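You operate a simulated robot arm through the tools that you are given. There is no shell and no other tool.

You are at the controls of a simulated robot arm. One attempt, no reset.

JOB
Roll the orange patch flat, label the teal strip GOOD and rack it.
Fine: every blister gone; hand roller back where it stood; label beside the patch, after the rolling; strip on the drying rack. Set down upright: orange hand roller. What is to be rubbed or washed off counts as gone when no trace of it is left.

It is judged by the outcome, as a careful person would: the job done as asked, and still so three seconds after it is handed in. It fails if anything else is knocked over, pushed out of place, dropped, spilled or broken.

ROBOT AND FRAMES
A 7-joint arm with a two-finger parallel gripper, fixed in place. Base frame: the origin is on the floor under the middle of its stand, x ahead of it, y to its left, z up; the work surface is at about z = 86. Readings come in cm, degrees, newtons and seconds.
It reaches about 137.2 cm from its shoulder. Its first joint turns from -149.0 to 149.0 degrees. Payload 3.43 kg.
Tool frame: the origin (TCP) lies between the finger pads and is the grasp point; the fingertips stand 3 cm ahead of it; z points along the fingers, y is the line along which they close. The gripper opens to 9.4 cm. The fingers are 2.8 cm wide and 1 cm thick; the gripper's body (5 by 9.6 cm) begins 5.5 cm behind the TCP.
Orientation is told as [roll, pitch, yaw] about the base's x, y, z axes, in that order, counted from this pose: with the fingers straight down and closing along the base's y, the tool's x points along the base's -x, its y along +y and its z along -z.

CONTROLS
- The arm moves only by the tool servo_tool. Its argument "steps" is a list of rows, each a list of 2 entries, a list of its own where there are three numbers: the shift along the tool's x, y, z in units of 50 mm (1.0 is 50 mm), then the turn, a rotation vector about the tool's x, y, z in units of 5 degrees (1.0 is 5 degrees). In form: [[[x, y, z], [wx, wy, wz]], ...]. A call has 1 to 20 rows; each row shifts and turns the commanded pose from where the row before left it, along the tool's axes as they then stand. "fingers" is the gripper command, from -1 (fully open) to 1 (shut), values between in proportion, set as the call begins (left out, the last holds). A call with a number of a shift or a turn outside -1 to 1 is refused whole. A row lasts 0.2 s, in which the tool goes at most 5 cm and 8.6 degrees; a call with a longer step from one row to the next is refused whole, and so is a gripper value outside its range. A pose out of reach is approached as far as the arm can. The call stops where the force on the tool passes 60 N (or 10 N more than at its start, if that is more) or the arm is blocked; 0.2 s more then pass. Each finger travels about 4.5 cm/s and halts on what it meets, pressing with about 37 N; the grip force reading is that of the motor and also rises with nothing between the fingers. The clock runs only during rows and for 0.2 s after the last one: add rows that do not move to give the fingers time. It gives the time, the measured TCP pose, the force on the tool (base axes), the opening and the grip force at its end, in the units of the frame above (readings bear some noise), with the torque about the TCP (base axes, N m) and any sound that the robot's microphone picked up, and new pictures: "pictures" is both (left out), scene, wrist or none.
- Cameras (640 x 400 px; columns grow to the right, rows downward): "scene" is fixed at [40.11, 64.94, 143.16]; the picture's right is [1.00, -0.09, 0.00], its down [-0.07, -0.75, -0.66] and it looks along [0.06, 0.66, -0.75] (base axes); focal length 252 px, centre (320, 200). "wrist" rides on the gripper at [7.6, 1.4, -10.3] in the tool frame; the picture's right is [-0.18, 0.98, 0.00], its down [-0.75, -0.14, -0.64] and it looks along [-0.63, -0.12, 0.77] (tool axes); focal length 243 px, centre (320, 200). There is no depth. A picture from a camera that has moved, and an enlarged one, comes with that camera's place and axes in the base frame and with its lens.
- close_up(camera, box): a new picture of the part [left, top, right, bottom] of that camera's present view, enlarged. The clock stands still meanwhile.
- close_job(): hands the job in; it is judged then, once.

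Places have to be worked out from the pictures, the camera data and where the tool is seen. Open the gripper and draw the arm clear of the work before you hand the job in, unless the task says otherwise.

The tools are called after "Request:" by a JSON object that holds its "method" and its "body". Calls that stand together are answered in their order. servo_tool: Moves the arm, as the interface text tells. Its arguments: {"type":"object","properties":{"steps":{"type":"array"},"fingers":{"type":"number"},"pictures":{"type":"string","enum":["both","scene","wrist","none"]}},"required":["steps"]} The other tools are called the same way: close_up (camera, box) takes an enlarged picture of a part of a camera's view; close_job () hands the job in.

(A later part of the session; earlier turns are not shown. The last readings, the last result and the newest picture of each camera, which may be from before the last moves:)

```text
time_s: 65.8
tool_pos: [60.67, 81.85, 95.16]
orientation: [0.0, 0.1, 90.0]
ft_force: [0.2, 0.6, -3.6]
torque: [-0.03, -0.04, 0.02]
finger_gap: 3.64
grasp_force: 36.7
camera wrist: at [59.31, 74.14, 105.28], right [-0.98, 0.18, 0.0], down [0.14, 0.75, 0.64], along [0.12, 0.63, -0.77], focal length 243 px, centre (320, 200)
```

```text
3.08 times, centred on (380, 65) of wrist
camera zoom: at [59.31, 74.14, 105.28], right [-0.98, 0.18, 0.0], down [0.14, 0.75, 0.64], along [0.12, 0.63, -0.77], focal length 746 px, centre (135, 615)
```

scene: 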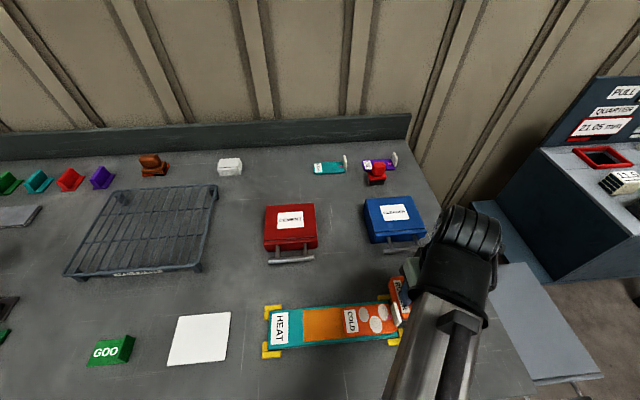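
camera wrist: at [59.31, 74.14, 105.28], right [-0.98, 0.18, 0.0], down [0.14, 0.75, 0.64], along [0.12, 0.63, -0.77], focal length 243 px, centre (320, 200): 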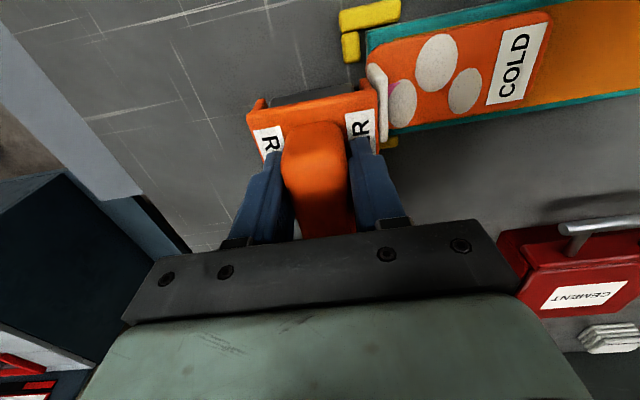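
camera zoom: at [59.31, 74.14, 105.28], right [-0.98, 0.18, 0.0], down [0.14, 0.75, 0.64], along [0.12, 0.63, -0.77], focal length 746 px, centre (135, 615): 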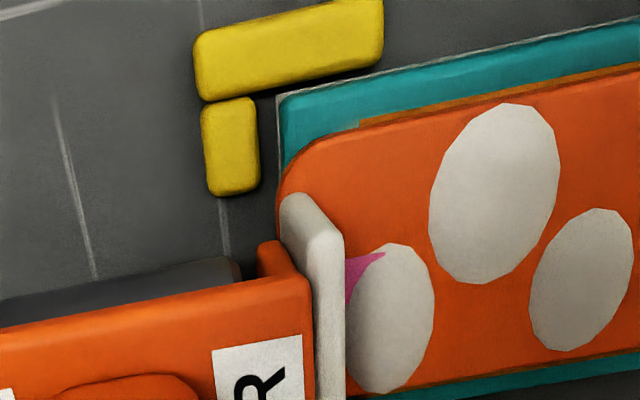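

The patch has moved back 0.6 cm; about 0.2–0.25 cm remains. One more small push, then I back off, lift, and begin turning again.

Request:
{"method": "servo_tool", "body": {"steps": [[[0, 0.045, 0], [0, 0, 0]], [[0, 0, 0], [0, 0, 0]], [[0, -0.1, 0], [0, 0, 0]], [[0, -0.4, 0], [0, 0, 0]], [[0, 0, -0.5], [0, 0, 0]], [[0, 0, -0.6], [0, 0, 0]], [[0, 0, -0.5], [0, 0, 0]], [[0, 0, 0], [0, 0, 0]]], "fingers": 1}}

Request:
{"method": "close_up", "body": {"camera": "scene", "box": [320, 270, 480, 370]}}

Request:
{"method": "close_up", "body": {"camera": "scene", "box": [240, 270, 500, 370]}}

```text
time_s: 67.6
tool_pos: [63.07, 81.85, 103.11]
orientation: [0.0, 0.0, 90.1]
ft_force: [0.3, -0.4, -4.6]
torque: [-0.04, 0.04, 0.01]
finger_gap: 3.64
grasp_force: 37.1
camera wrist: at [61.63, 74.15, 113.33], right [-0.98, 0.18, 0.0], down [0.14, 0.75, 0.64], along [0.12, 0.63, -0.77], focal length 243 px, centre (320, 200)
```

scene: 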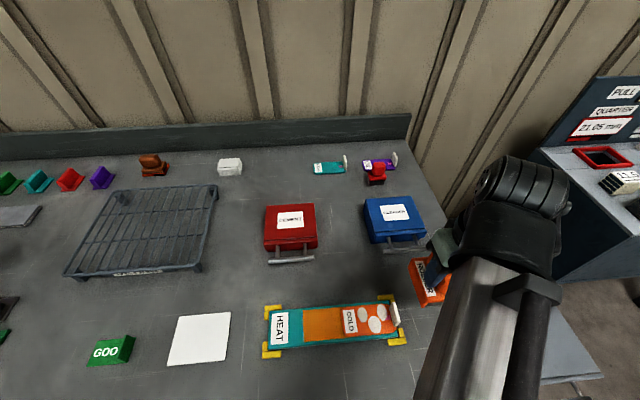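
wrist: 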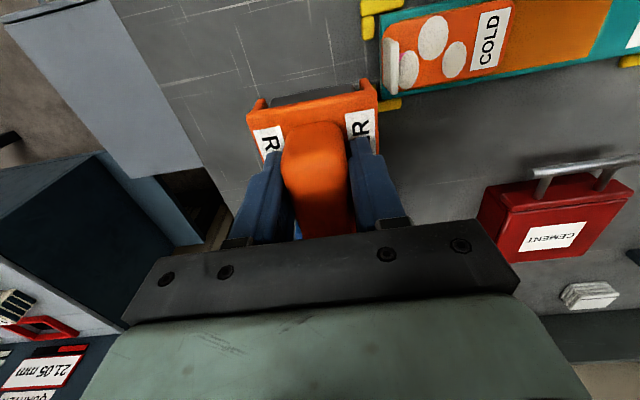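

```text
4.00 times, centred on (400, 320) of scene
camera zoom: at [40.11, 64.94, 143.16], right [1.0, -0.09, 0.0], down [-0.07, -0.75, -0.66], along [0.06, 0.66, -0.75], focal length 1007 px, centre (0, -280)
```

zoom: 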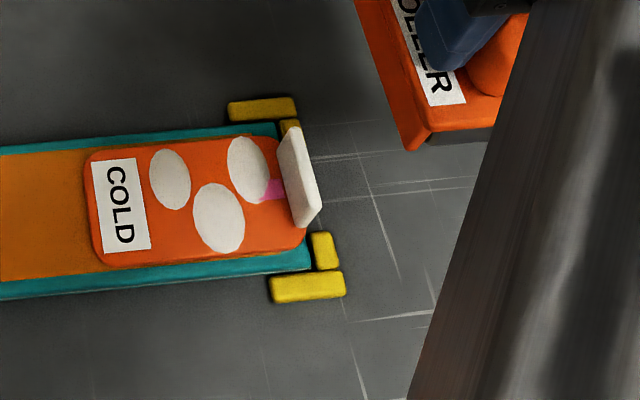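

```text
2.46 times, centred on (370, 320) of scene
camera zoom: at [40.11, 64.94, 143.16], right [1.0, -0.09, 0.0], down [-0.07, -0.75, -0.66], along [0.06, 0.66, -0.75], focal length 620 px, centre (197, -95)
```

zoom: 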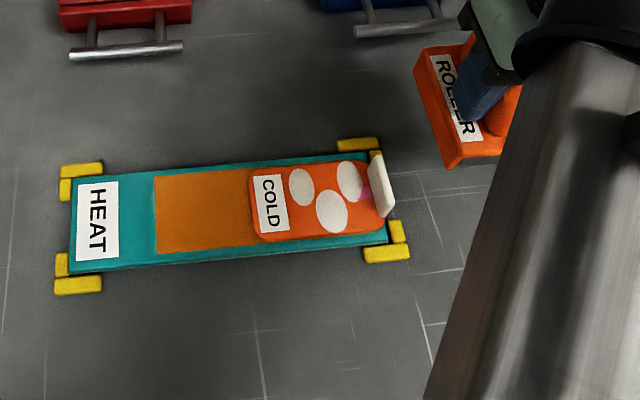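

The patch is within about 3 mm of where it started. Now I'll turn back to 180° here and tilt the roller's rear up by 10°.

Request:
{"method": "servo_tool", "body": {"steps": [[[0, 0, 0], [0, 0, -1]], [[0, 0, 0], [0, 0, -1]], [[0, 0, 0], [0, 0, -1]], [[0, 0, 0], [0, 0, -1]], [[0, 0, 0], [0, 0, -1]], [[0, 0, 0], [0, 0, -1]], [[0, 0, 0], [0, 0, -1]], [[0, 0, 0], [0, 0, -1]], [[0, 0, 0], [0, 0, -1]], [[0, 0, 0], [0, 0, -1]], [[0, 0, 0], [0, 0, -1]], [[0, 0, 0], [0, 0, -1]], [[0, 0, 0], [0, 0, -1]], [[0, 0, 0], [0, 0, -1]], [[0, 0, 0], [0, 0, -1]], [[0, 0, 0], [0, 0, -1]], [[0, 0, 0], [0, 0, -1]], [[0, 0, 0], [0, 0, -1]]], "fingers": 1, "pictures": "none"}}

Request:
{"method": "servo_tool", "body": {"steps": [[[-0.82, 0.0925, 0], [0, 0, 0]], [[-0.82, 0.0925, 0], [0, 0, 0]], [[-0.82, 0.0925, 0], [0, 0, 0]], [[-0.82, 0.0925, 0], [0, 0, 0]], [[0, 0, 0], [0, -1, 0]], [[0, 0, 0], [0, -1, 0]], [[0, 0, 0], [0, 0, 0]]], "fingers": 1}}

Request:
{"method": "close_up", "body": {"camera": "wrist", "box": [200, 0, 440, 160]}}

```text
time_s: 71.4
tool_pos: [63.07, 81.78, 103.11]
orientation: [0.0, 0.0, -179.9]
ft_force: [-0.4, 0.0, -3.8]
torque: [0.03, -0.05, -0.02]
finger_gap: 3.65
grasp_force: 36.5
```

```text
time_s: 73.0
tool_pos: [46.64, 79.84, 103.24]
orientation: [0.0, -10.0, 180.0]
ft_force: [0.1, 0.1, -3.8]
torque: [-0.01, -0.06, 0.01]
finger_gap: 3.63
grasp_force: 36.9
camera wrist: at [55.84, 78.47, 111.81], right [-0.18, -0.98, 0.03], down [-0.63, 0.14, 0.76], along [-0.76, 0.12, -0.64], focal length 243 px, centre (320, 200)
```

scene: 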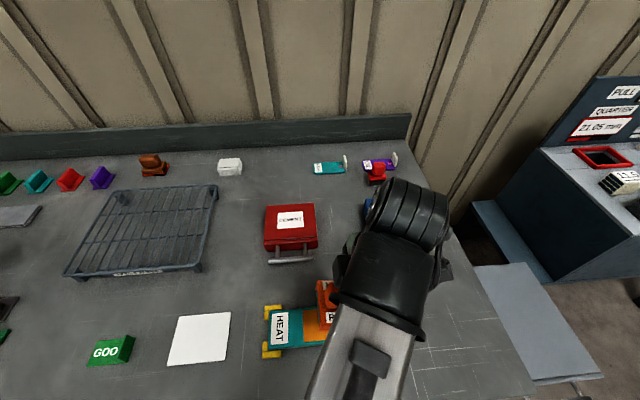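
wrist: 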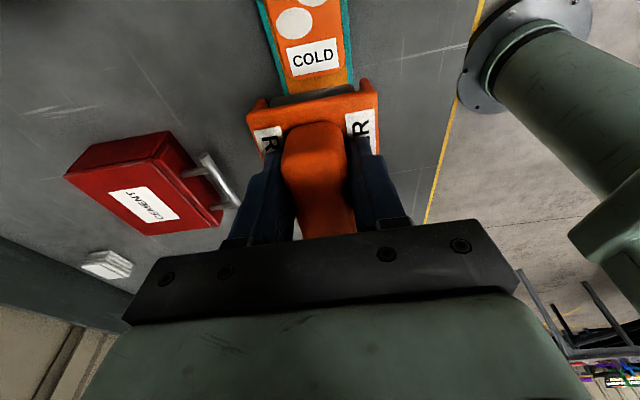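

```text
2.50 times, centred on (320, 80) of wrist
camera zoom: at [55.84, 78.47, 111.81], right [-0.18, -0.98, 0.03], down [-0.63, 0.14, 0.76], along [-0.76, 0.12, -0.64], focal length 606 px, centre (320, 500)
```

zoom: 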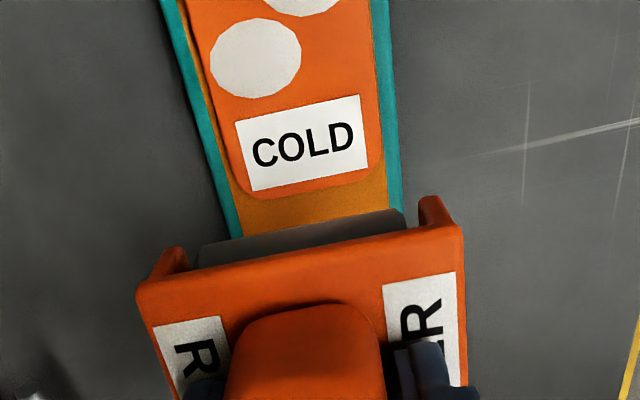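

The roller is above the COLD text with the drum facing the tab and blisters ahead. I'm lowering toward the patch.

Request:
{"method": "servo_tool", "body": {"steps": [[[0.059, -0.03, 0.335], [0, 0, 0]], [[0.059, 0, 0.335], [0, 0, 0]], [[0.059, 0, 0.335], [0, 0, 0]], [[0.059, 0, 0.335], [0, 0, 0]], [[0.0035, 0, 0.0197], [0, 0, 0]], [[0.0035, 0, 0.0197], [0, 0, 0]], [[0.0035, 0, 0.0197], [0, 0, 0]], [[0, 0, 0], [0, 0, 0]], [[0, 0, 0], [0, 0, 0]]], "fingers": 1, "pictures": "wrist"}}

```text
time_s: 75.0
tool_pos: [46.71, 79.98, 96.0]
orientation: [0.0, -9.9, -180.0]
ft_force: [0.9, -0.6, -3.7]
torque: [0.0, -0.05, -0.02]
finger_gap: 3.6
grasp_force: 37.2
camera wrist: at [55.91, 78.64, 104.65], right [-0.18, -0.98, 0.03], down [-0.63, 0.14, 0.76], along [-0.75, 0.12, -0.65], focal length 243 px, centre (320, 200)
```

wrist: 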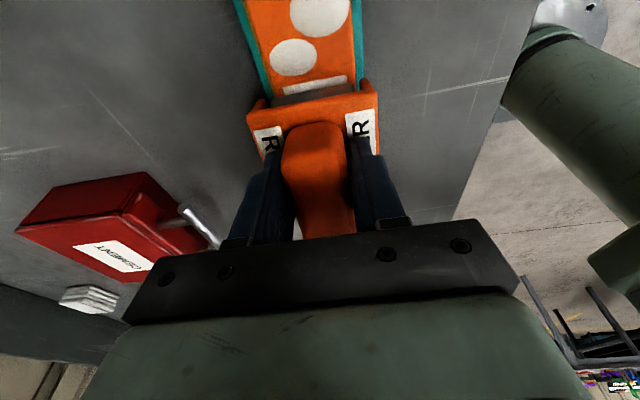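

Request:
{"method": "servo_tool", "body": {"steps": [[[0.0035, 0, 0.0197], [0, 0, 0]], [[0.0035, 0, 0.0197], [0, 0, 0]], [[0.0035, 0, 0.0197], [0, 0, 0]], [[0, 0, 0], [0, 0, 0]], [[0, 0, 0], [0, 0, 0]]], "fingers": 1, "pictures": "none"}}

```text
time_s: 76.2
tool_pos: [46.74, 80.12, 95.76]
orientation: [0.0, -10.0, -179.9]
ft_force: [-0.2, -0.5, -4.5]
torque: [0.03, -0.04, 0.02]
finger_gap: 3.61
grasp_force: 36.8
```

There's still no contact at 95.76. I'll continue down in 1 mm steps.

Request:
{"method": "servo_tool", "body": {"steps": [[[0.0035, 0, 0.0197], [0, 0, 0]], [[0.0035, 0, 0.0197], [0, 0, 0]], [[0, 0, 0], [0, 0, 0]], [[0, 0, 0], [0, 0, 0]]], "fingers": 1, "pictures": "none"}}

```text
time_s: 77.2
tool_pos: [46.75, 80.0, 95.42]
orientation: [-0.1, -10.0, -180.0]
ft_force: [0.6, 0.6, 8.2]
torque: [0.08, -0.11, 0.0]
finger_gap: 3.64
grasp_force: 36.8
```

Contact at about 12 N under the drum. I'll press slightly more and roll toward the tab over the first blister.

Request:
{"method": "servo_tool", "body": {"steps": [[[0.0025, 0, 0.0138], [0, 0, 0]], [[0.0591, 0, -0.0104], [0, 0, 0]], [[0.0591, 0, -0.0104], [0, 0, 0]], [[0.0591, 0, -0.0104], [0, 0, 0]], [[0.0591, 0, -0.0104], [0, 0, 0]], [[0.0591, 0, -0.0104], [0, 0, 0]], [[0.0591, 0, -0.0104], [0, 0, 0]], [[0.0591, 0, -0.0104], [0, 0, 0]], [[0.0591, 0, -0.0104], [0, 0, 0]]], "fingers": 1, "pictures": "wrist"}}

Request:
{"method": "close_up", "body": {"camera": "wrist", "box": [200, 0, 440, 160]}}

```text
time_s: 79.2
tool_pos: [49.16, 80.0, 95.57]
orientation: [-0.2, -10.0, -180.1]
ft_force: [-0.6, 2.4, 29.7]
torque: [0.13, -0.26, 0.02]
finger_gap: 3.64
grasp_force: 37.1
camera wrist: at [58.34, 78.55, 104.2], right [-0.18, -0.98, 0.03], down [-0.63, 0.14, 0.76], along [-0.75, 0.12, -0.65], focal length 243 px, centre (320, 200)
```

wrist: 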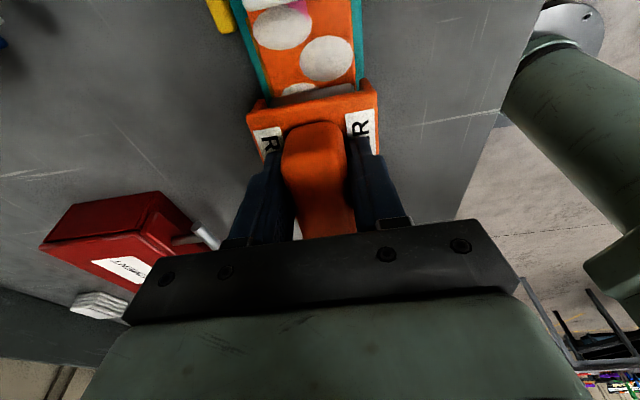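

```text
2.50 times, centred on (320, 80) of wrist
camera zoom: at [58.34, 78.55, 104.2], right [-0.18, -0.98, 0.03], down [-0.63, 0.14, 0.76], along [-0.75, 0.12, -0.65], focal length 606 px, centre (320, 500)
```

zoom: 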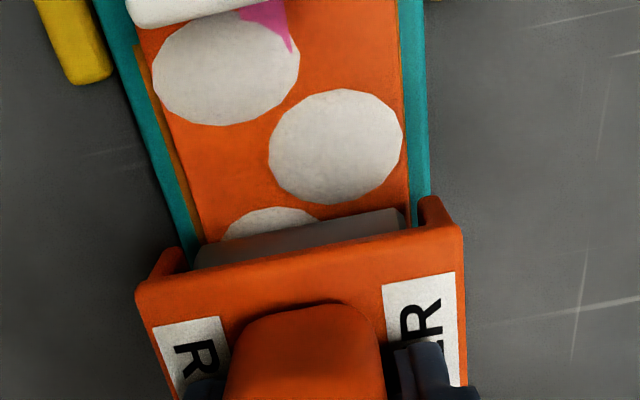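

It's rolling cleanly (33 N, no drag), with the drum now on the first blister. Continuing.

Request:
{"method": "servo_tool", "body": {"steps": [[[0.0591, 0, -0.0154], [0, 0, 0]], [[0.0591, 0, -0.0104], [0, 0, 0]], [[0.0591, 0, -0.0104], [0, 0, 0]], [[0.0591, 0, -0.0104], [0, 0, 0]], [[0.0591, 0, -0.0104], [0, 0, 0]], [[0.0591, 0, -0.0104], [0, 0, 0]]], "fingers": 1, "pictures": "wrist"}}

Request:
{"method": "close_up", "body": {"camera": "wrist", "box": [200, 0, 440, 160]}}

```text
time_s: 80.6
tool_pos: [50.99, 79.99, 95.42]
orientation: [0.0, -10.0, -180.0]
ft_force: [0.0, 0.0, 26.9]
torque: [0.01, -0.22, 0.02]
finger_gap: 3.64
grasp_force: 37.2
camera wrist: at [60.13, 78.56, 104.19], right [-0.18, -0.98, 0.03], down [-0.63, 0.14, 0.76], along [-0.75, 0.12, -0.65], focal length 243 px, centre (320, 200)
```

wrist: 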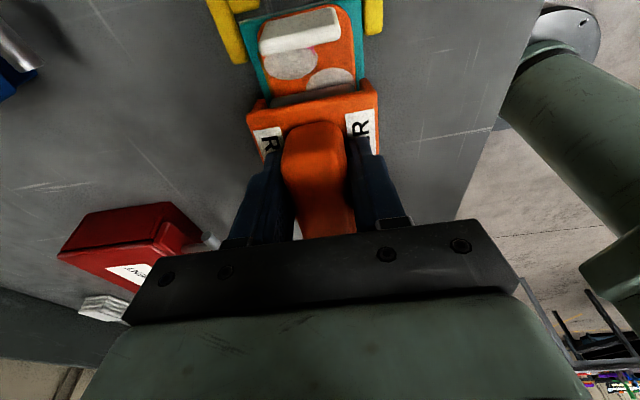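

```text
2.50 times, centred on (320, 80) of wrist
camera zoom: at [60.13, 78.56, 104.19], right [-0.18, -0.98, 0.03], down [-0.63, 0.14, 0.76], along [-0.75, 0.12, -0.65], focal length 606 px, centre (320, 500)
```

zoom: 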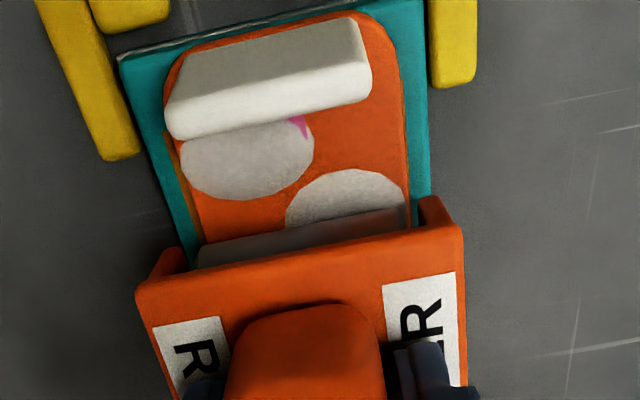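

The patch is staying in place, with the tab's near face at x≈56. The drum is around x 51.5 on the second blister; I'll roll on to about x 53.9, stopping before the tab.

Request:
{"method": "servo_tool", "body": {"steps": [[[0.0591, 0, -0.0104], [0, 0, 0]], [[0.0591, 0, -0.0104], [0, 0, 0]], [[0.0591, 0, -0.0104], [0, 0, 0]], [[0.0591, 0, -0.0104], [0, 0, 0]], [[0.0591, 0, -0.0104], [0, 0, 0]], [[0.0591, 0, -0.0104], [0, 0, 0]]], "fingers": 1, "pictures": "wrist"}}

Request:
{"method": "close_up", "body": {"camera": "wrist", "box": [200, 0, 440, 160]}}

```text
time_s: 82.0
tool_pos: [52.61, 79.91, 95.38]
orientation: [0.0, -10.0, -180.0]
ft_force: [-0.2, 0.9, 27.3]
torque: [-0.02, -0.21, 0.0]
finger_gap: 3.6
grasp_force: 36.9
camera wrist: at [61.96, 78.55, 104.18], right [-0.18, -0.98, 0.03], down [-0.63, 0.14, 0.76], along [-0.75, 0.12, -0.65], focal length 243 px, centre (320, 200)
```

wrist: 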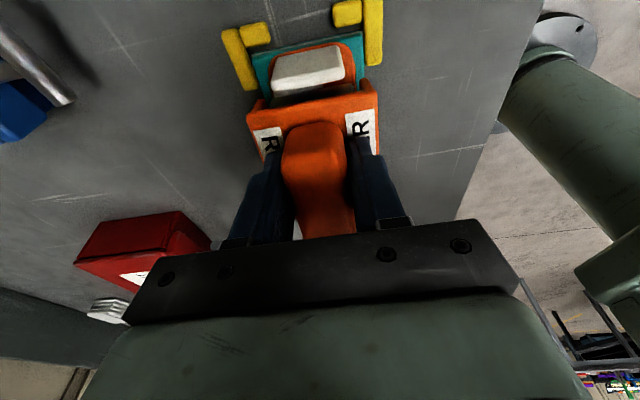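

```text
2.50 times, centred on (320, 80) of wrist
camera zoom: at [61.96, 78.55, 104.18], right [-0.18, -0.98, 0.03], down [-0.63, 0.14, 0.76], along [-0.75, 0.12, -0.65], focal length 606 px, centre (320, 500)
```

zoom: 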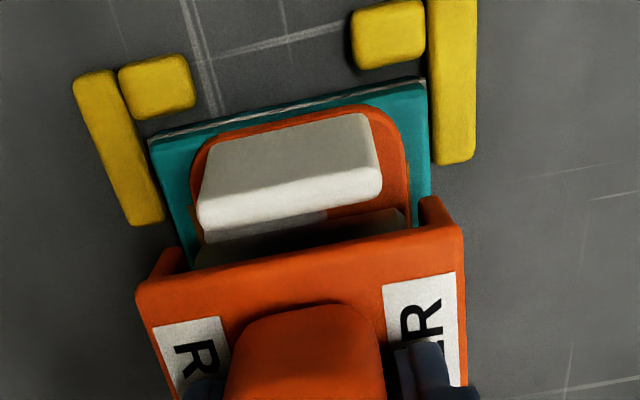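

The third blister is nearly covered and there's still about 1 cm between the drum and the tab. I'll go 0.8 cm further, then roll back over everything.

Request:
{"method": "servo_tool", "body": {"steps": [[[0.0591, 0, -0.0104], [0, 0, 0]], [[0.0591, 0, -0.0104], [0, 0, 0]], [[0.0394, 0, -0.0069], [0, 0, 0]], [[0, 0, 0], [0, 0, 0]]], "fingers": 1, "pictures": "wrist"}}

Request:
{"method": "close_up", "body": {"camera": "wrist", "box": [200, 0, 440, 160]}}

```text
time_s: 83.0
tool_pos: [53.45, 79.98, 95.58]
orientation: [0.1, -10.1, -179.9]
ft_force: [-9.6, -1.3, 22.1]
torque: [-0.12, 0.17, -0.02]
finger_gap: 3.62
grasp_force: 36.8
camera wrist: at [62.68, 78.59, 104.17], right [-0.18, -0.98, 0.03], down [-0.63, 0.14, 0.76], along [-0.76, 0.12, -0.64], focal length 243 px, centre (320, 200)
```

wrist: 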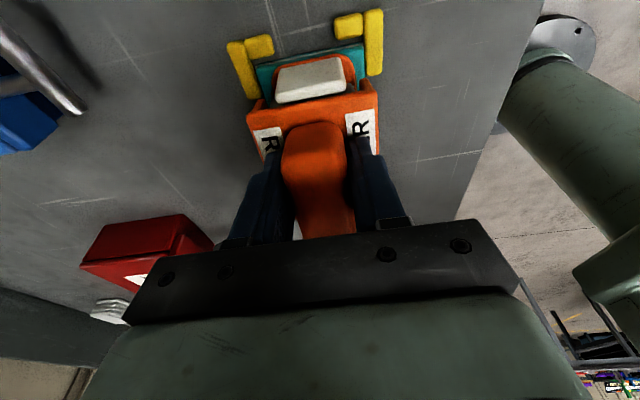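

```text
2.50 times, centred on (320, 80) of wrist
camera zoom: at [62.68, 78.59, 104.17], right [-0.18, -0.98, 0.03], down [-0.63, 0.14, 0.76], along [-0.76, 0.12, -0.64], focal length 606 px, centre (320, 500)
```

zoom: 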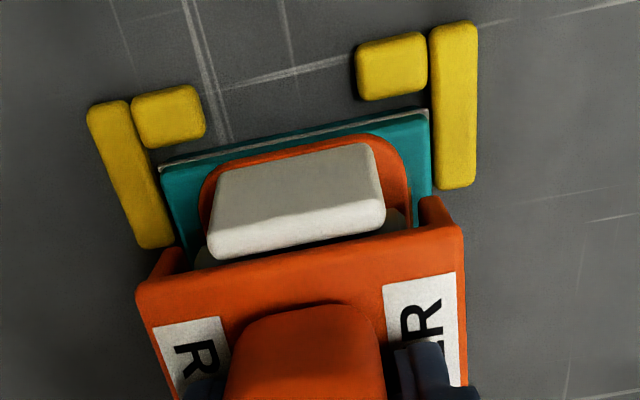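

A −9.6 N push shows that the plate front has just touched the tab, so I stop here. I'll roll back toward −x with the same pressure.

Request:
{"method": "servo_tool", "body": {"steps": [[[-0.0591, 0, 0.0104], [0, 0, 0]], [[-0.0591, 0, 0.0134], [0, 0, 0]], [[-0.0591, 0, 0.0104], [0, 0, 0]], [[-0.0591, 0, 0.0104], [0, 0, 0]], [[-0.0591, 0, 0.0104], [0, 0, 0]], [[-0.0591, 0, 0.0104], [0, 0, 0]], [[-0.0591, 0, 0.0104], [0, 0, 0]], [[-0.0591, 0, 0.0104], [0, 0, 0]], [[-0.0591, 0, 0.0104], [0, 0, 0]], [[-0.0591, 0, 0.0104], [0, 0, 0]]], "fingers": 1, "pictures": "wrist"}}

Request:
{"method": "close_up", "body": {"camera": "wrist", "box": [200, 0, 440, 160]}}

```text
time_s: 85.2
tool_pos: [50.45, 79.96, 95.63]
orientation: [-0.1, -10.1, -180.0]
ft_force: [-1.0, 2.5, 26.5]
torque: [0.16, -0.26, 0.05]
finger_gap: 3.63
grasp_force: 37.0
camera wrist: at [59.7, 78.57, 104.18], right [-0.18, -0.98, 0.03], down [-0.63, 0.14, 0.76], along [-0.75, 0.12, -0.65], focal length 243 px, centre (320, 200)
```

wrist: 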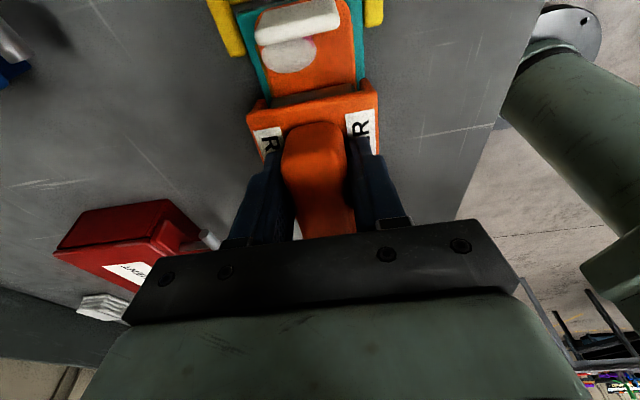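

```text
2.50 times, centred on (320, 80) of wrist
camera zoom: at [59.7, 78.57, 104.18], right [-0.18, -0.98, 0.03], down [-0.63, 0.14, 0.76], along [-0.75, 0.12, -0.65], focal length 606 px, centre (320, 500)
```

zoom: 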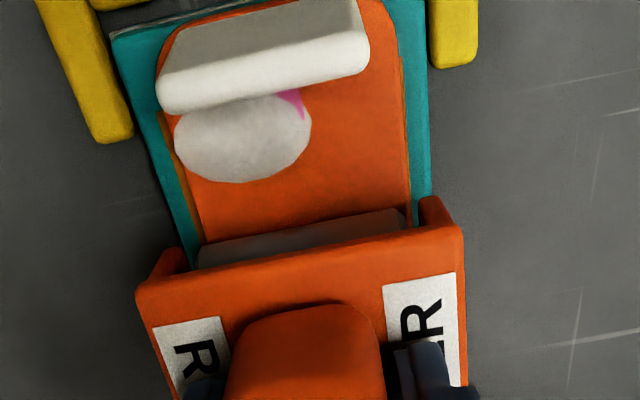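

The second blister is gone. The third, next to the tab, remains because the drum only reached its near half. I'll roll back over the first blister and check it.

Request:
{"method": "servo_tool", "body": {"steps": [[[-0.0591, 0, 0.0104], [0, 0, 0]], [[-0.0591, 0, 0.0104], [0, 0, 0]], [[-0.0591, 0, 0.0104], [0, 0, 0]], [[-0.0591, 0, 0.0104], [0, 0, 0]], [[-0.0591, 0, 0.0104], [0, 0, 0]], [[-0.0591, 0, 0.0104], [0, 0, 0]], [[-0.0591, 0, 0.0104], [0, 0, 0]], [[-0.0591, 0, 0.0104], [0, 0, 0]], [[-0.0591, 0, 0.0104], [0, 0, 0]], [[-0.0591, 0, 0.0104], [0, 0, 0]]], "fingers": 1, "pictures": "wrist"}}

Request:
{"method": "close_up", "body": {"camera": "wrist", "box": [200, 0, 440, 160]}}

```text
time_s: 87.4
tool_pos: [47.31, 79.86, 95.54]
orientation: [0.1, -10.0, -180.0]
ft_force: [-0.6, -2.4, 24.3]
torque: [-0.23, -0.24, 0.0]
finger_gap: 3.61
grasp_force: 37.1
camera wrist: at [56.68, 78.59, 104.18], right [-0.18, -0.98, 0.03], down [-0.63, 0.14, 0.76], along [-0.75, 0.12, -0.65], focal length 243 px, centre (320, 200)
```

wrist: 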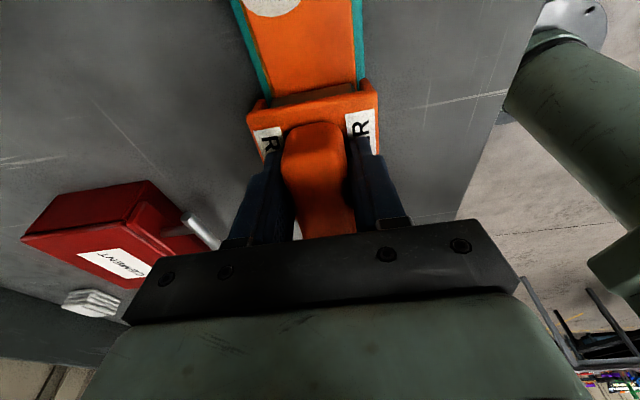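

```text
2.50 times, centred on (320, 80) of wrist
camera zoom: at [56.68, 78.59, 104.18], right [-0.18, -0.98, 0.03], down [-0.63, 0.14, 0.76], along [-0.75, 0.12, -0.65], focal length 606 px, centre (320, 500)
```

zoom: 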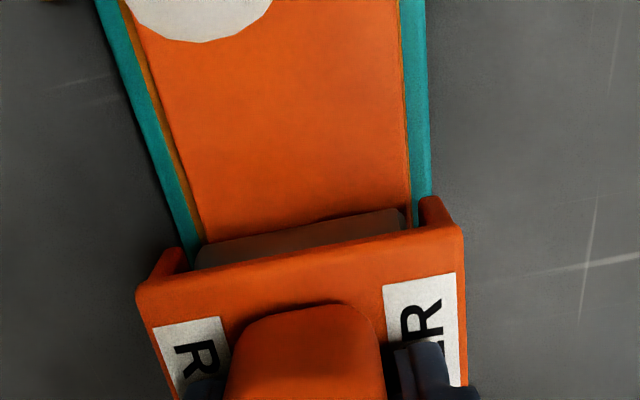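

Blisters 1 and 2 are gone and only the one beside the tab is left. I'll lift, level and turn to 90° so the drum lies along x with its end close to the tab, then roll across the strip over that blister.

Request:
{"method": "servo_tool", "body": {"steps": [[[-0.05, 0, -0.28], [0, 0, 0]], [[-0.12, 0, -0.7], [0, 0, 0]], [[0, 0, 0], [0, 1, 0]], [[0, 0, 0], [0, 1, 0]], [[0, 0, 0], [0, 0, 1]], [[0, 0, 0], [0, 0, 1]], [[0, 0, 0], [0, 0, 1]], [[0, 0, 0], [0, 0, 1]], [[0, 0, 0], [0, 0, 1]], [[0, 0, 0], [0, 0, 1]], [[0, 0, 0], [0, 0, 1]], [[0, 0, 0], [0, 0, 1]], [[0, 0, 0], [0, 0, 1]], [[0, 0, 0], [0, 0, 1]], [[0, 0, 0], [0, 0, 1]], [[0, 0, 0], [0, 0, 1]], [[0, 0, 0], [0, 0, 1]], [[0, 0, 0], [0, 0, 1]], [[0, 0, 0], [0, 0, 1]], [[0, 0, 0], [0, 0, 1]]], "fingers": 1, "pictures": "none"}}

Request:
{"method": "servo_tool", "body": {"steps": [[[0, 0, -0.2], [0, 0, 1]], [[0, 0, 0], [0, 0, 1]], [[0, 0, 0], [0, 0, 0]]], "fingers": 1}}

Request:
{"method": "close_up", "body": {"camera": "wrist", "box": [200, 0, 440, 160]}}

```text
time_s: 91.6
tool_pos: [47.52, 79.98, 100.45]
orientation: [0.0, 0.0, 99.9]
ft_force: [-0.2, -0.2, -3.2]
torque: [-0.06, 0.0, -0.01]
finger_gap: 3.59
grasp_force: 37.0
```

```text
time_s: 92.4
tool_pos: [47.41, 80.08, 101.43]
orientation: [0.0, 0.0, 89.9]
ft_force: [0.4, -0.4, -3.8]
torque: [0.01, -0.01, -0.01]
finger_gap: 3.62
grasp_force: 36.9
camera wrist: at [46.02, 72.46, 111.53], right [-0.98, 0.19, 0.0], down [0.14, 0.75, 0.64], along [0.12, 0.63, -0.77], focal length 243 px, centre (320, 200)
```

scene: 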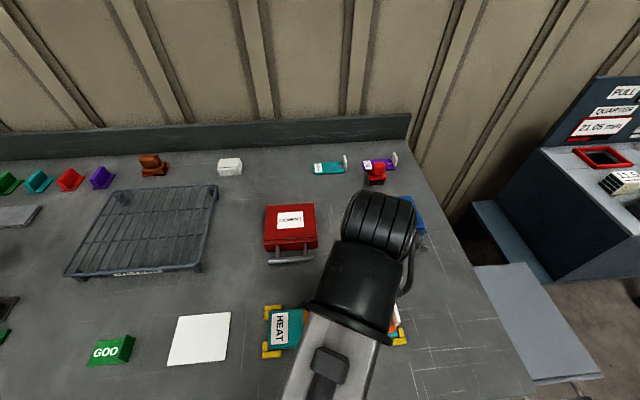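
wrist: 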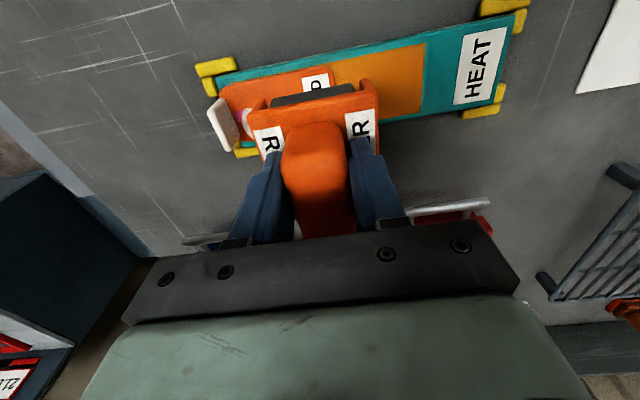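

```text
2.50 times, centred on (320, 80) of wrist
camera zoom: at [46.02, 72.46, 111.53], right [-0.98, 0.19, 0.0], down [0.14, 0.75, 0.64], along [0.12, 0.63, -0.77], focal length 606 px, centre (320, 500)
```

zoom: 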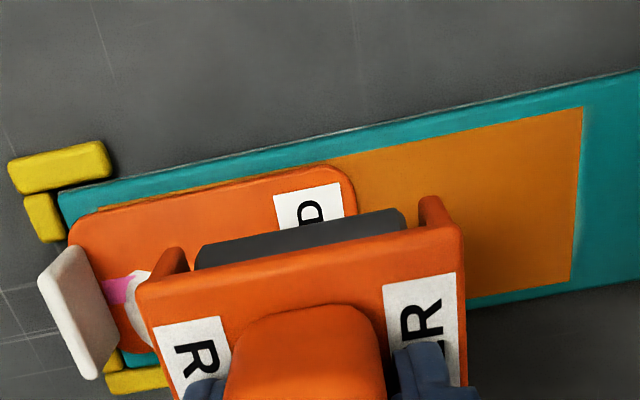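

The last blister peeks out beside the tab, whose near face is at x≈56.2. I'll shift to x 52.3 so the cheek stays about 0.4 cm clear of the tab, tilt 10° rear-up again and lower near the −y side of the patch.

Request:
{"method": "servo_tool", "body": {"steps": [[[0.108, -0.489, 0], [0, 0, 0]], [[0.108, -0.489, 0], [0, 0, 0]], [[0, 0, 0], [0, -1, 0]], [[0, 0, 0], [0, -1, 0]], [[0.0604, 0, 0.343], [0, 0, 0]], [[0.0604, 0, 0.343], [0, 0, 0]], [[0.0604, 0, 0.343], [0, 0, 0]], [[0, 0, 0], [0, 0, 0]]], "fingers": 1}}

Request:
{"method": "close_up", "body": {"camera": "wrist", "box": [200, 0, 440, 160]}}

Request:
{"method": "close_up", "body": {"camera": "scene", "box": [320, 270, 480, 370]}}

```text
time_s: 94.2
tool_pos: [52.38, 79.08, 96.03]
orientation: [0.1, -10.1, 90.0]
ft_force: [-0.5, -0.1, -3.6]
torque: [-0.04, 0.01, 0.0]
finger_gap: 3.62
grasp_force: 36.9
camera wrist: at [50.94, 69.75, 104.76], right [-0.98, 0.18, 0.03], down [0.14, 0.63, 0.76], along [0.12, 0.75, -0.65], focal length 243 px, centre (320, 200)
```

scene: 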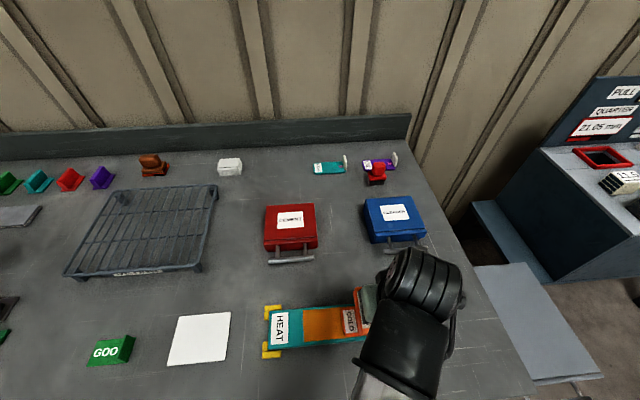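
wrist: 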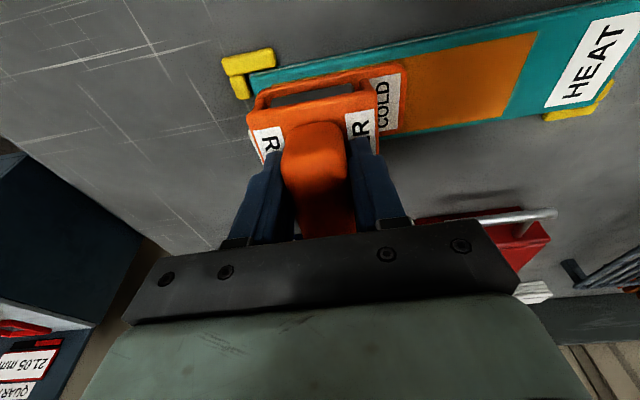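

```text
2.50 times, centred on (320, 80) of wrist
camera zoom: at [50.94, 69.75, 104.76], right [-0.98, 0.18, 0.03], down [0.14, 0.63, 0.76], along [0.12, 0.75, -0.65], focal length 606 px, centre (320, 500)
```

zoom: 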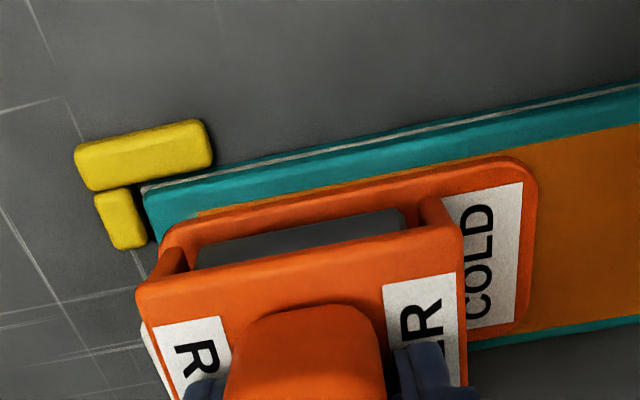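

```text
4.00 times, centred on (400, 320) of scene
camera zoom: at [40.11, 64.94, 143.16], right [1.0, -0.09, 0.0], down [-0.07, -0.75, -0.66], along [0.06, 0.66, -0.75], focal length 1007 px, centre (0, -280)
```

zoom: 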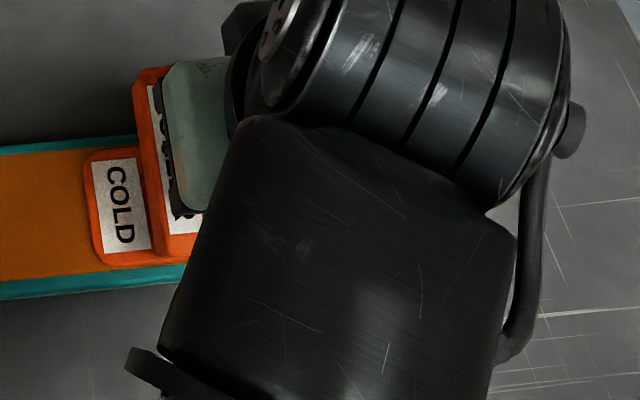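

The plate's side sits right beside the tab without touching. I'm lowering to contact.

Request:
{"method": "servo_tool", "body": {"steps": [[[0.0035, 0, 0.0197], [0, 0, 0]], [[0.0035, 0, 0.0197], [0, 0, 0]], [[0.0035, 0, 0.0197], [0, 0, 0]], [[0.0035, 0, 0.0197], [0, 0, 0]], [[0.0035, 0, 0.0197], [0, 0, 0]], [[0.0035, 0, 0.0197], [0, 0, 0]], [[0, 0, 0], [0, 0, 0]], [[0, 0, 0], [0, 0, 0]]], "fingers": 1, "pictures": "none"}}

```text
time_s: 96.0
tool_pos: [52.46, 79.0, 95.65]
orientation: [0.1, -9.9, 90.0]
ft_force: [-1.0, 0.3, 6.3]
torque: [-0.07, 0.01, 0.01]
finger_gap: 3.61
grasp_force: 37.1
```

Light contact (10 N). I'll press about 1 mm more and roll across toward +y over the last blister.

Request:
{"method": "servo_tool", "body": {"steps": [[[0.0035, 0, 0.0197], [0, 0, 0]], [[-0.0591, 0, 0.0104], [0, 0, 0]], [[-0.0591, 0, 0.0104], [0, 0, 0]], [[-0.0591, 0, 0.0104], [0, 0, 0]], [[-0.0591, 0, 0.0104], [0, 0, 0]], [[-0.0591, 0, 0.0104], [0, 0, 0]], [[-0.0591, 0, 0.0104], [0, 0, 0]], [[-0.0591, 0, 0.0104], [0, 0, 0]]], "fingers": 1, "pictures": "wrist"}}

Request:
{"method": "close_up", "body": {"camera": "wrist", "box": [200, 0, 440, 160]}}

```text
time_s: 97.8
tool_pos: [52.37, 81.03, 95.56]
orientation: [0.0, -10.0, 90.0]
ft_force: [0.6, -1.1, 12.7]
torque: [-0.18, 0.04, -0.02]
finger_gap: 3.62
grasp_force: 36.8
camera wrist: at [50.87, 71.78, 104.2], right [-0.98, 0.18, 0.03], down [0.14, 0.63, 0.76], along [0.12, 0.76, -0.64], focal length 243 px, centre (320, 200)
```

wrist: 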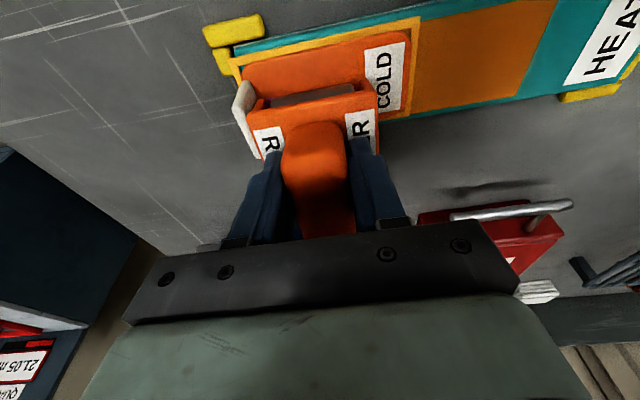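

```text
2.50 times, centred on (320, 80) of wrist
camera zoom: at [50.87, 71.78, 104.2], right [-0.98, 0.18, 0.03], down [0.14, 0.63, 0.76], along [0.12, 0.76, -0.64], focal length 606 px, centre (320, 500)
```

zoom: 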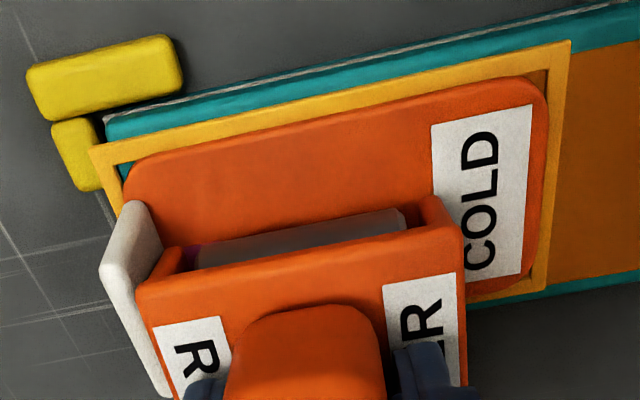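

An amber bead has appeared all around the patch, looking like squeezed-out cement. I'll finish the pass to the far edge, then lift and look.

Request:
{"method": "servo_tool", "body": {"steps": [[[-0.0591, 0, 0.0104], [0, 0, 0]], [[-0.0591, 0, 0.0104], [0, 0, 0]], [[-0.0591, 0, 0.0104], [0, 0, 0]], [[-0.0591, 0, 0.0104], [0, 0, 0]], [[-0.0591, 0, 0.0104], [0, 0, 0]]], "fingers": 1, "pictures": "wrist"}}

Request:
{"method": "close_up", "body": {"camera": "wrist", "box": [200, 0, 440, 160]}}

```text
time_s: 99.0
tool_pos: [52.21, 82.61, 95.57]
orientation: [-0.1, -10.0, 90.0]
ft_force: [0.2, 0.2, 13.3]
torque: [-0.14, 0.0, -0.01]
finger_gap: 3.63
grasp_force: 37.2
camera wrist: at [50.88, 73.33, 104.2], right [-0.98, 0.18, 0.03], down [0.14, 0.63, 0.76], along [0.12, 0.75, -0.65], focal length 243 px, centre (320, 200)
```

wrist: 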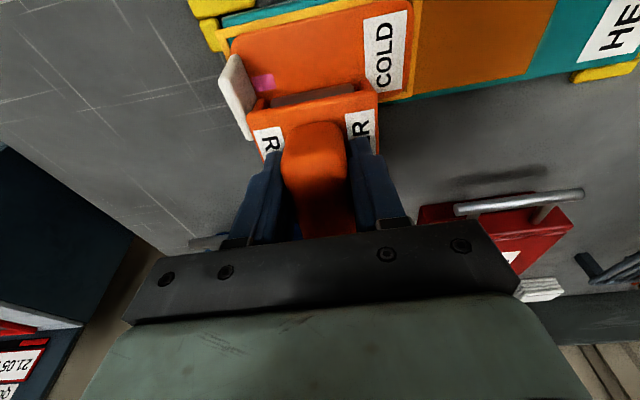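

```text
2.50 times, centred on (320, 80) of wrist
camera zoom: at [50.88, 73.33, 104.2], right [-0.98, 0.18, 0.03], down [0.14, 0.63, 0.76], along [0.12, 0.75, -0.65], focal length 606 px, centre (320, 500)
```

zoom: 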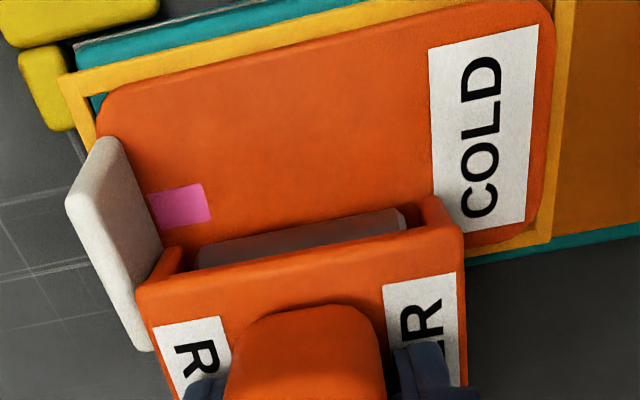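

The strip area shows no blisters under this view. I'll lift off, level out, and turn back toward yaw 0 for returning the roller.

Request:
{"method": "servo_tool", "body": {"steps": [[[-0.05, 0, -0.28], [0, 0, 0]], [[-0.12, 0, -0.68], [0, 0, 0]], [[-0.1, 0, -0.55], [0, 0, 0]], [[0, 0, 0], [0, 1, 0]], [[0, 0, 0], [0, 1, 0]], [[0, 0, 0], [0, 0, 1]], [[0, 0, 0], [0, 0, 1]], [[0, 0, 0], [0, 0, 1]], [[0, 0, 0], [0, 0, 1]], [[0, 0, 0], [0, 0, 1]], [[0, 0, 0], [0, 0, 1]], [[0, 0, 0], [0, 0, 1]], [[0, 0, 0], [0, 0, 1]], [[0, 0, 0], [0, 0, 1]], [[0, 0, 0], [0, 0, 1]], [[0, 0, 0], [0, 0, 1]], [[0, 0, 0], [0, 0, 1]], [[0, 0, 0], [0, 0, 1]], [[0, 0, 0], [0, 0, 1]], [[0, 0, 0], [0, 0, 1]]], "fingers": 1, "pictures": "none"}}

Request:
{"method": "servo_tool", "body": {"steps": [[[0, 0, 0], [0, 0, 1]], [[0, 0, 0], [0, 0, 1]], [[0, 0, 0], [0, 0, 1]], [[-0.83, -0.13, 0], [0, 0, 0]], [[-0.83, -0.13, 0], [0, 0, 0]], [[-0.83, -0.13, 0], [0, 0, 0]], [[-0.83, -0.13, 0], [0, 0, 0]], [[0, 0, 0], [0, 0, 0]]], "fingers": 1}}

Request:
{"method": "close_up", "body": {"camera": "scene", "box": [240, 270, 500, 370]}}

Request:
{"method": "close_up", "body": {"camera": "scene", "box": [320, 270, 480, 370]}}

```text
time_s: 103.2
tool_pos: [52.34, 82.68, 103.06]
orientation: [0.0, -0.1, 14.8]
ft_force: [0.9, 0.7, -4.0]
torque: [0.02, 0.03, -0.02]
finger_gap: 3.63
grasp_force: 36.7
```

```text
time_s: 105.0
tool_pos: [69.08, 79.9, 103.18]
orientation: [0.0, 0.0, 0.0]
ft_force: [0.3, 0.3, -3.8]
torque: [-0.02, 0.02, -0.01]
finger_gap: 3.61
grasp_force: 37.3
camera wrist: at [61.33, 81.43, 113.3], right [0.18, 0.98, 0.0], down [0.75, -0.14, 0.64], along [0.63, -0.12, -0.77], focal length 243 px, centre (320, 200)
```

scene: 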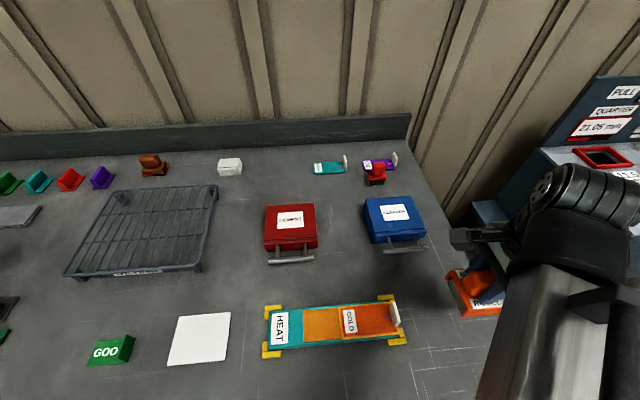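
wrist: 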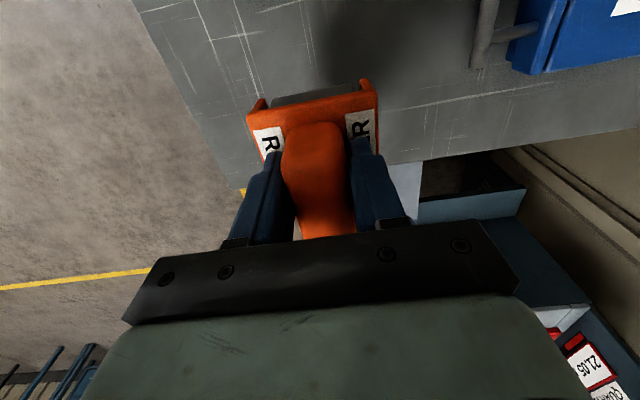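

```text
2.46 times, centred on (370, 320) of scene
camera zoom: at [40.11, 64.94, 143.16], right [1.0, -0.09, 0.0], down [-0.07, -0.75, -0.66], along [0.06, 0.66, -0.75], focal length 620 px, centre (197, -95)
```

zoom: 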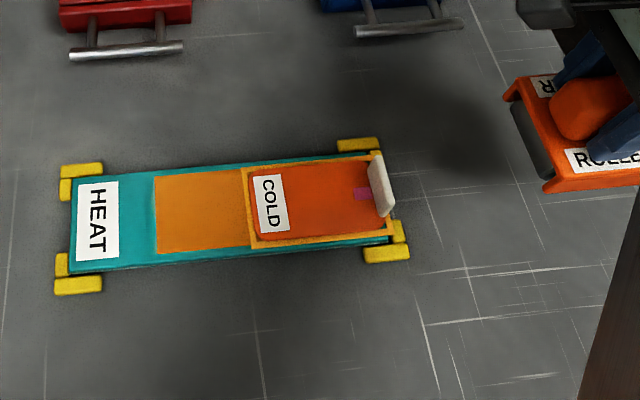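

```text
4.00 times, centred on (400, 320) of scene
camera zoom: at [40.11, 64.94, 143.16], right [1.0, -0.09, 0.0], down [-0.07, -0.75, -0.66], along [0.06, 0.66, -0.75], focal length 1007 px, centre (0, -280)
```

zoom: 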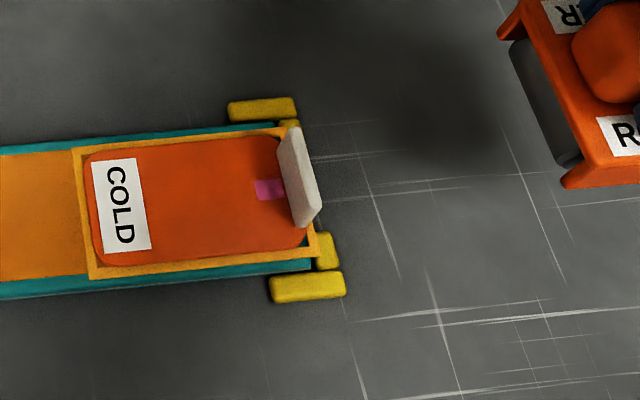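

The patch is now flat with no blisters and a bead all around. I'll set the roller back down on its original spot, starting with the descent to just above the table.

Request:
{"method": "servo_tool", "body": {"steps": [[[0.02, 0.01, 0.5], [0, 0, 0]], [[0, 0, 0.5], [0, 0, 0]], [[0, 0, 0.5], [0, 0, 0]], [[0, 0, 0.25], [0, 0, 0]], [[0, 0, 0.08], [0, 0, 0]], [[0, 0, 0], [0, 0, 0]], [[0, 0, 0], [0, 0, 0]]], "fingers": 1, "pictures": "none"}}

```text
time_s: 106.6
tool_pos: [68.9, 80.12, 93.96]
orientation: [0.1, 0.1, 0.0]
ft_force: [0.7, -0.4, -3.2]
torque: [-0.01, 0.05, -0.02]
finger_gap: 3.6
grasp_force: 37.2
```

Request:
{"method": "servo_tool", "body": {"steps": [[[0, -0.01, 0.03], [0, 0, 0]], [[0, 0, 0.03], [0, 0, 0]], [[0, 0, 0.02], [0, 0, 0]], [[0, 0, 0], [0, 0, 0]], [[0, 0, 0], [0, 0, 0]]], "fingers": 1, "pictures": "none"}}

```text
time_s: 107.8
tool_pos: [68.99, 79.97, 93.68]
orientation: [0.0, 0.1, 0.1]
ft_force: [-0.8, 0.2, -3.1]
torque: [-0.01, 0.04, -0.02]
finger_gap: 3.59
grasp_force: 36.7
```

No contact yet at about 93.6; I'm lowering a bit more.

Request:
{"method": "servo_tool", "body": {"steps": [[[0, 0, 0.02], [0, 0, 0]], [[0, 0, 0.02], [0, 0, 0]], [[0, 0, 0], [0, 0, 0]], [[0, 0, 0], [0, 0, 0]]], "fingers": 1, "pictures": "none"}}

```text
time_s: 108.8
tool_pos: [68.86, 80.09, 93.34]
orientation: [-0.1, 0.1, 0.0]
ft_force: [1.5, 0.2, -1.8]
torque: [-0.04, -0.07, -0.05]
finger_gap: 3.62
grasp_force: 37.2
```

The first touch is showing. One more small step down, then I release and look.

Request:
{"method": "servo_tool", "body": {"steps": [[[0, 0, 0.012], [0, 0, 0]], [[0, 0, 0], [0, 0, 0]], [[0, 0, 0], [0, 0, 0]]], "fingers": 1, "pictures": "none"}}

Request:
{"method": "servo_tool", "body": {"steps": [[[0, 0, 0], [0, 0, 0]], [[0, 0, 0], [0, 0, 0]], [[0, 0, 0], [0, 0, 0]], [[0, 0, 0], [0, 0, 0]], [[0, 0, 0], [0, 0, 0]]], "fingers": -1}}

```text
time_s: 109.6
tool_pos: [68.89, 80.01, 93.5]
orientation: [0.0, -0.1, 0.0]
ft_force: [0.1, 0.0, 8.4]
torque: [0.0, -0.32, 0.0]
finger_gap: 3.61
grasp_force: 36.5
```

```text
time_s: 110.8
tool_pos: [68.89, 80.06, 93.3]
orientation: [0.0, 0.0, 0.0]
ft_force: [-0.1, 0.4, 0.2]
torque: [0.0, -0.03, -0.01]
finger_gap: 9.4
grasp_force: 0.0
camera wrist: at [61.18, 81.46, 103.49], right [0.18, 0.98, 0.0], down [0.75, -0.14, 0.64], along [0.63, -0.12, -0.77], focal length 243 px, centre (320, 200)
```

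scene: 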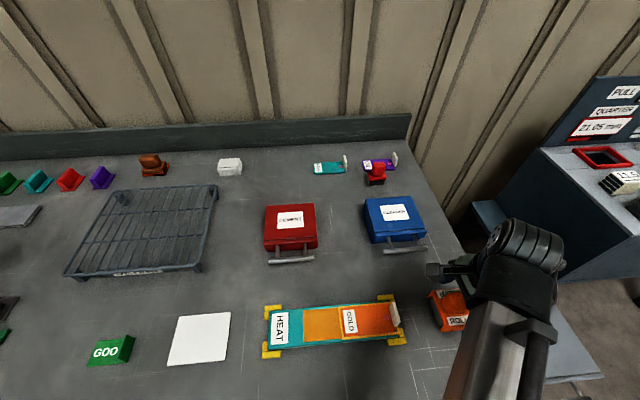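
wrist: 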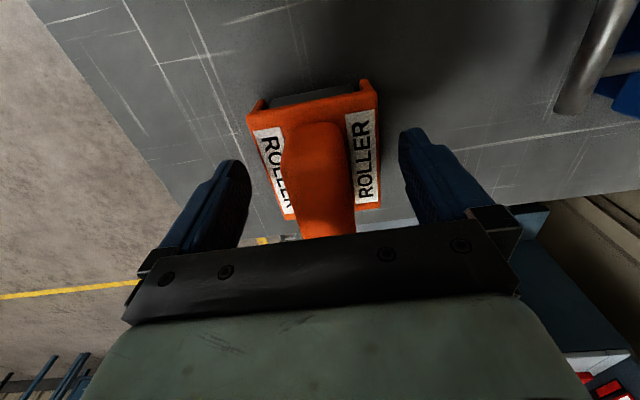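

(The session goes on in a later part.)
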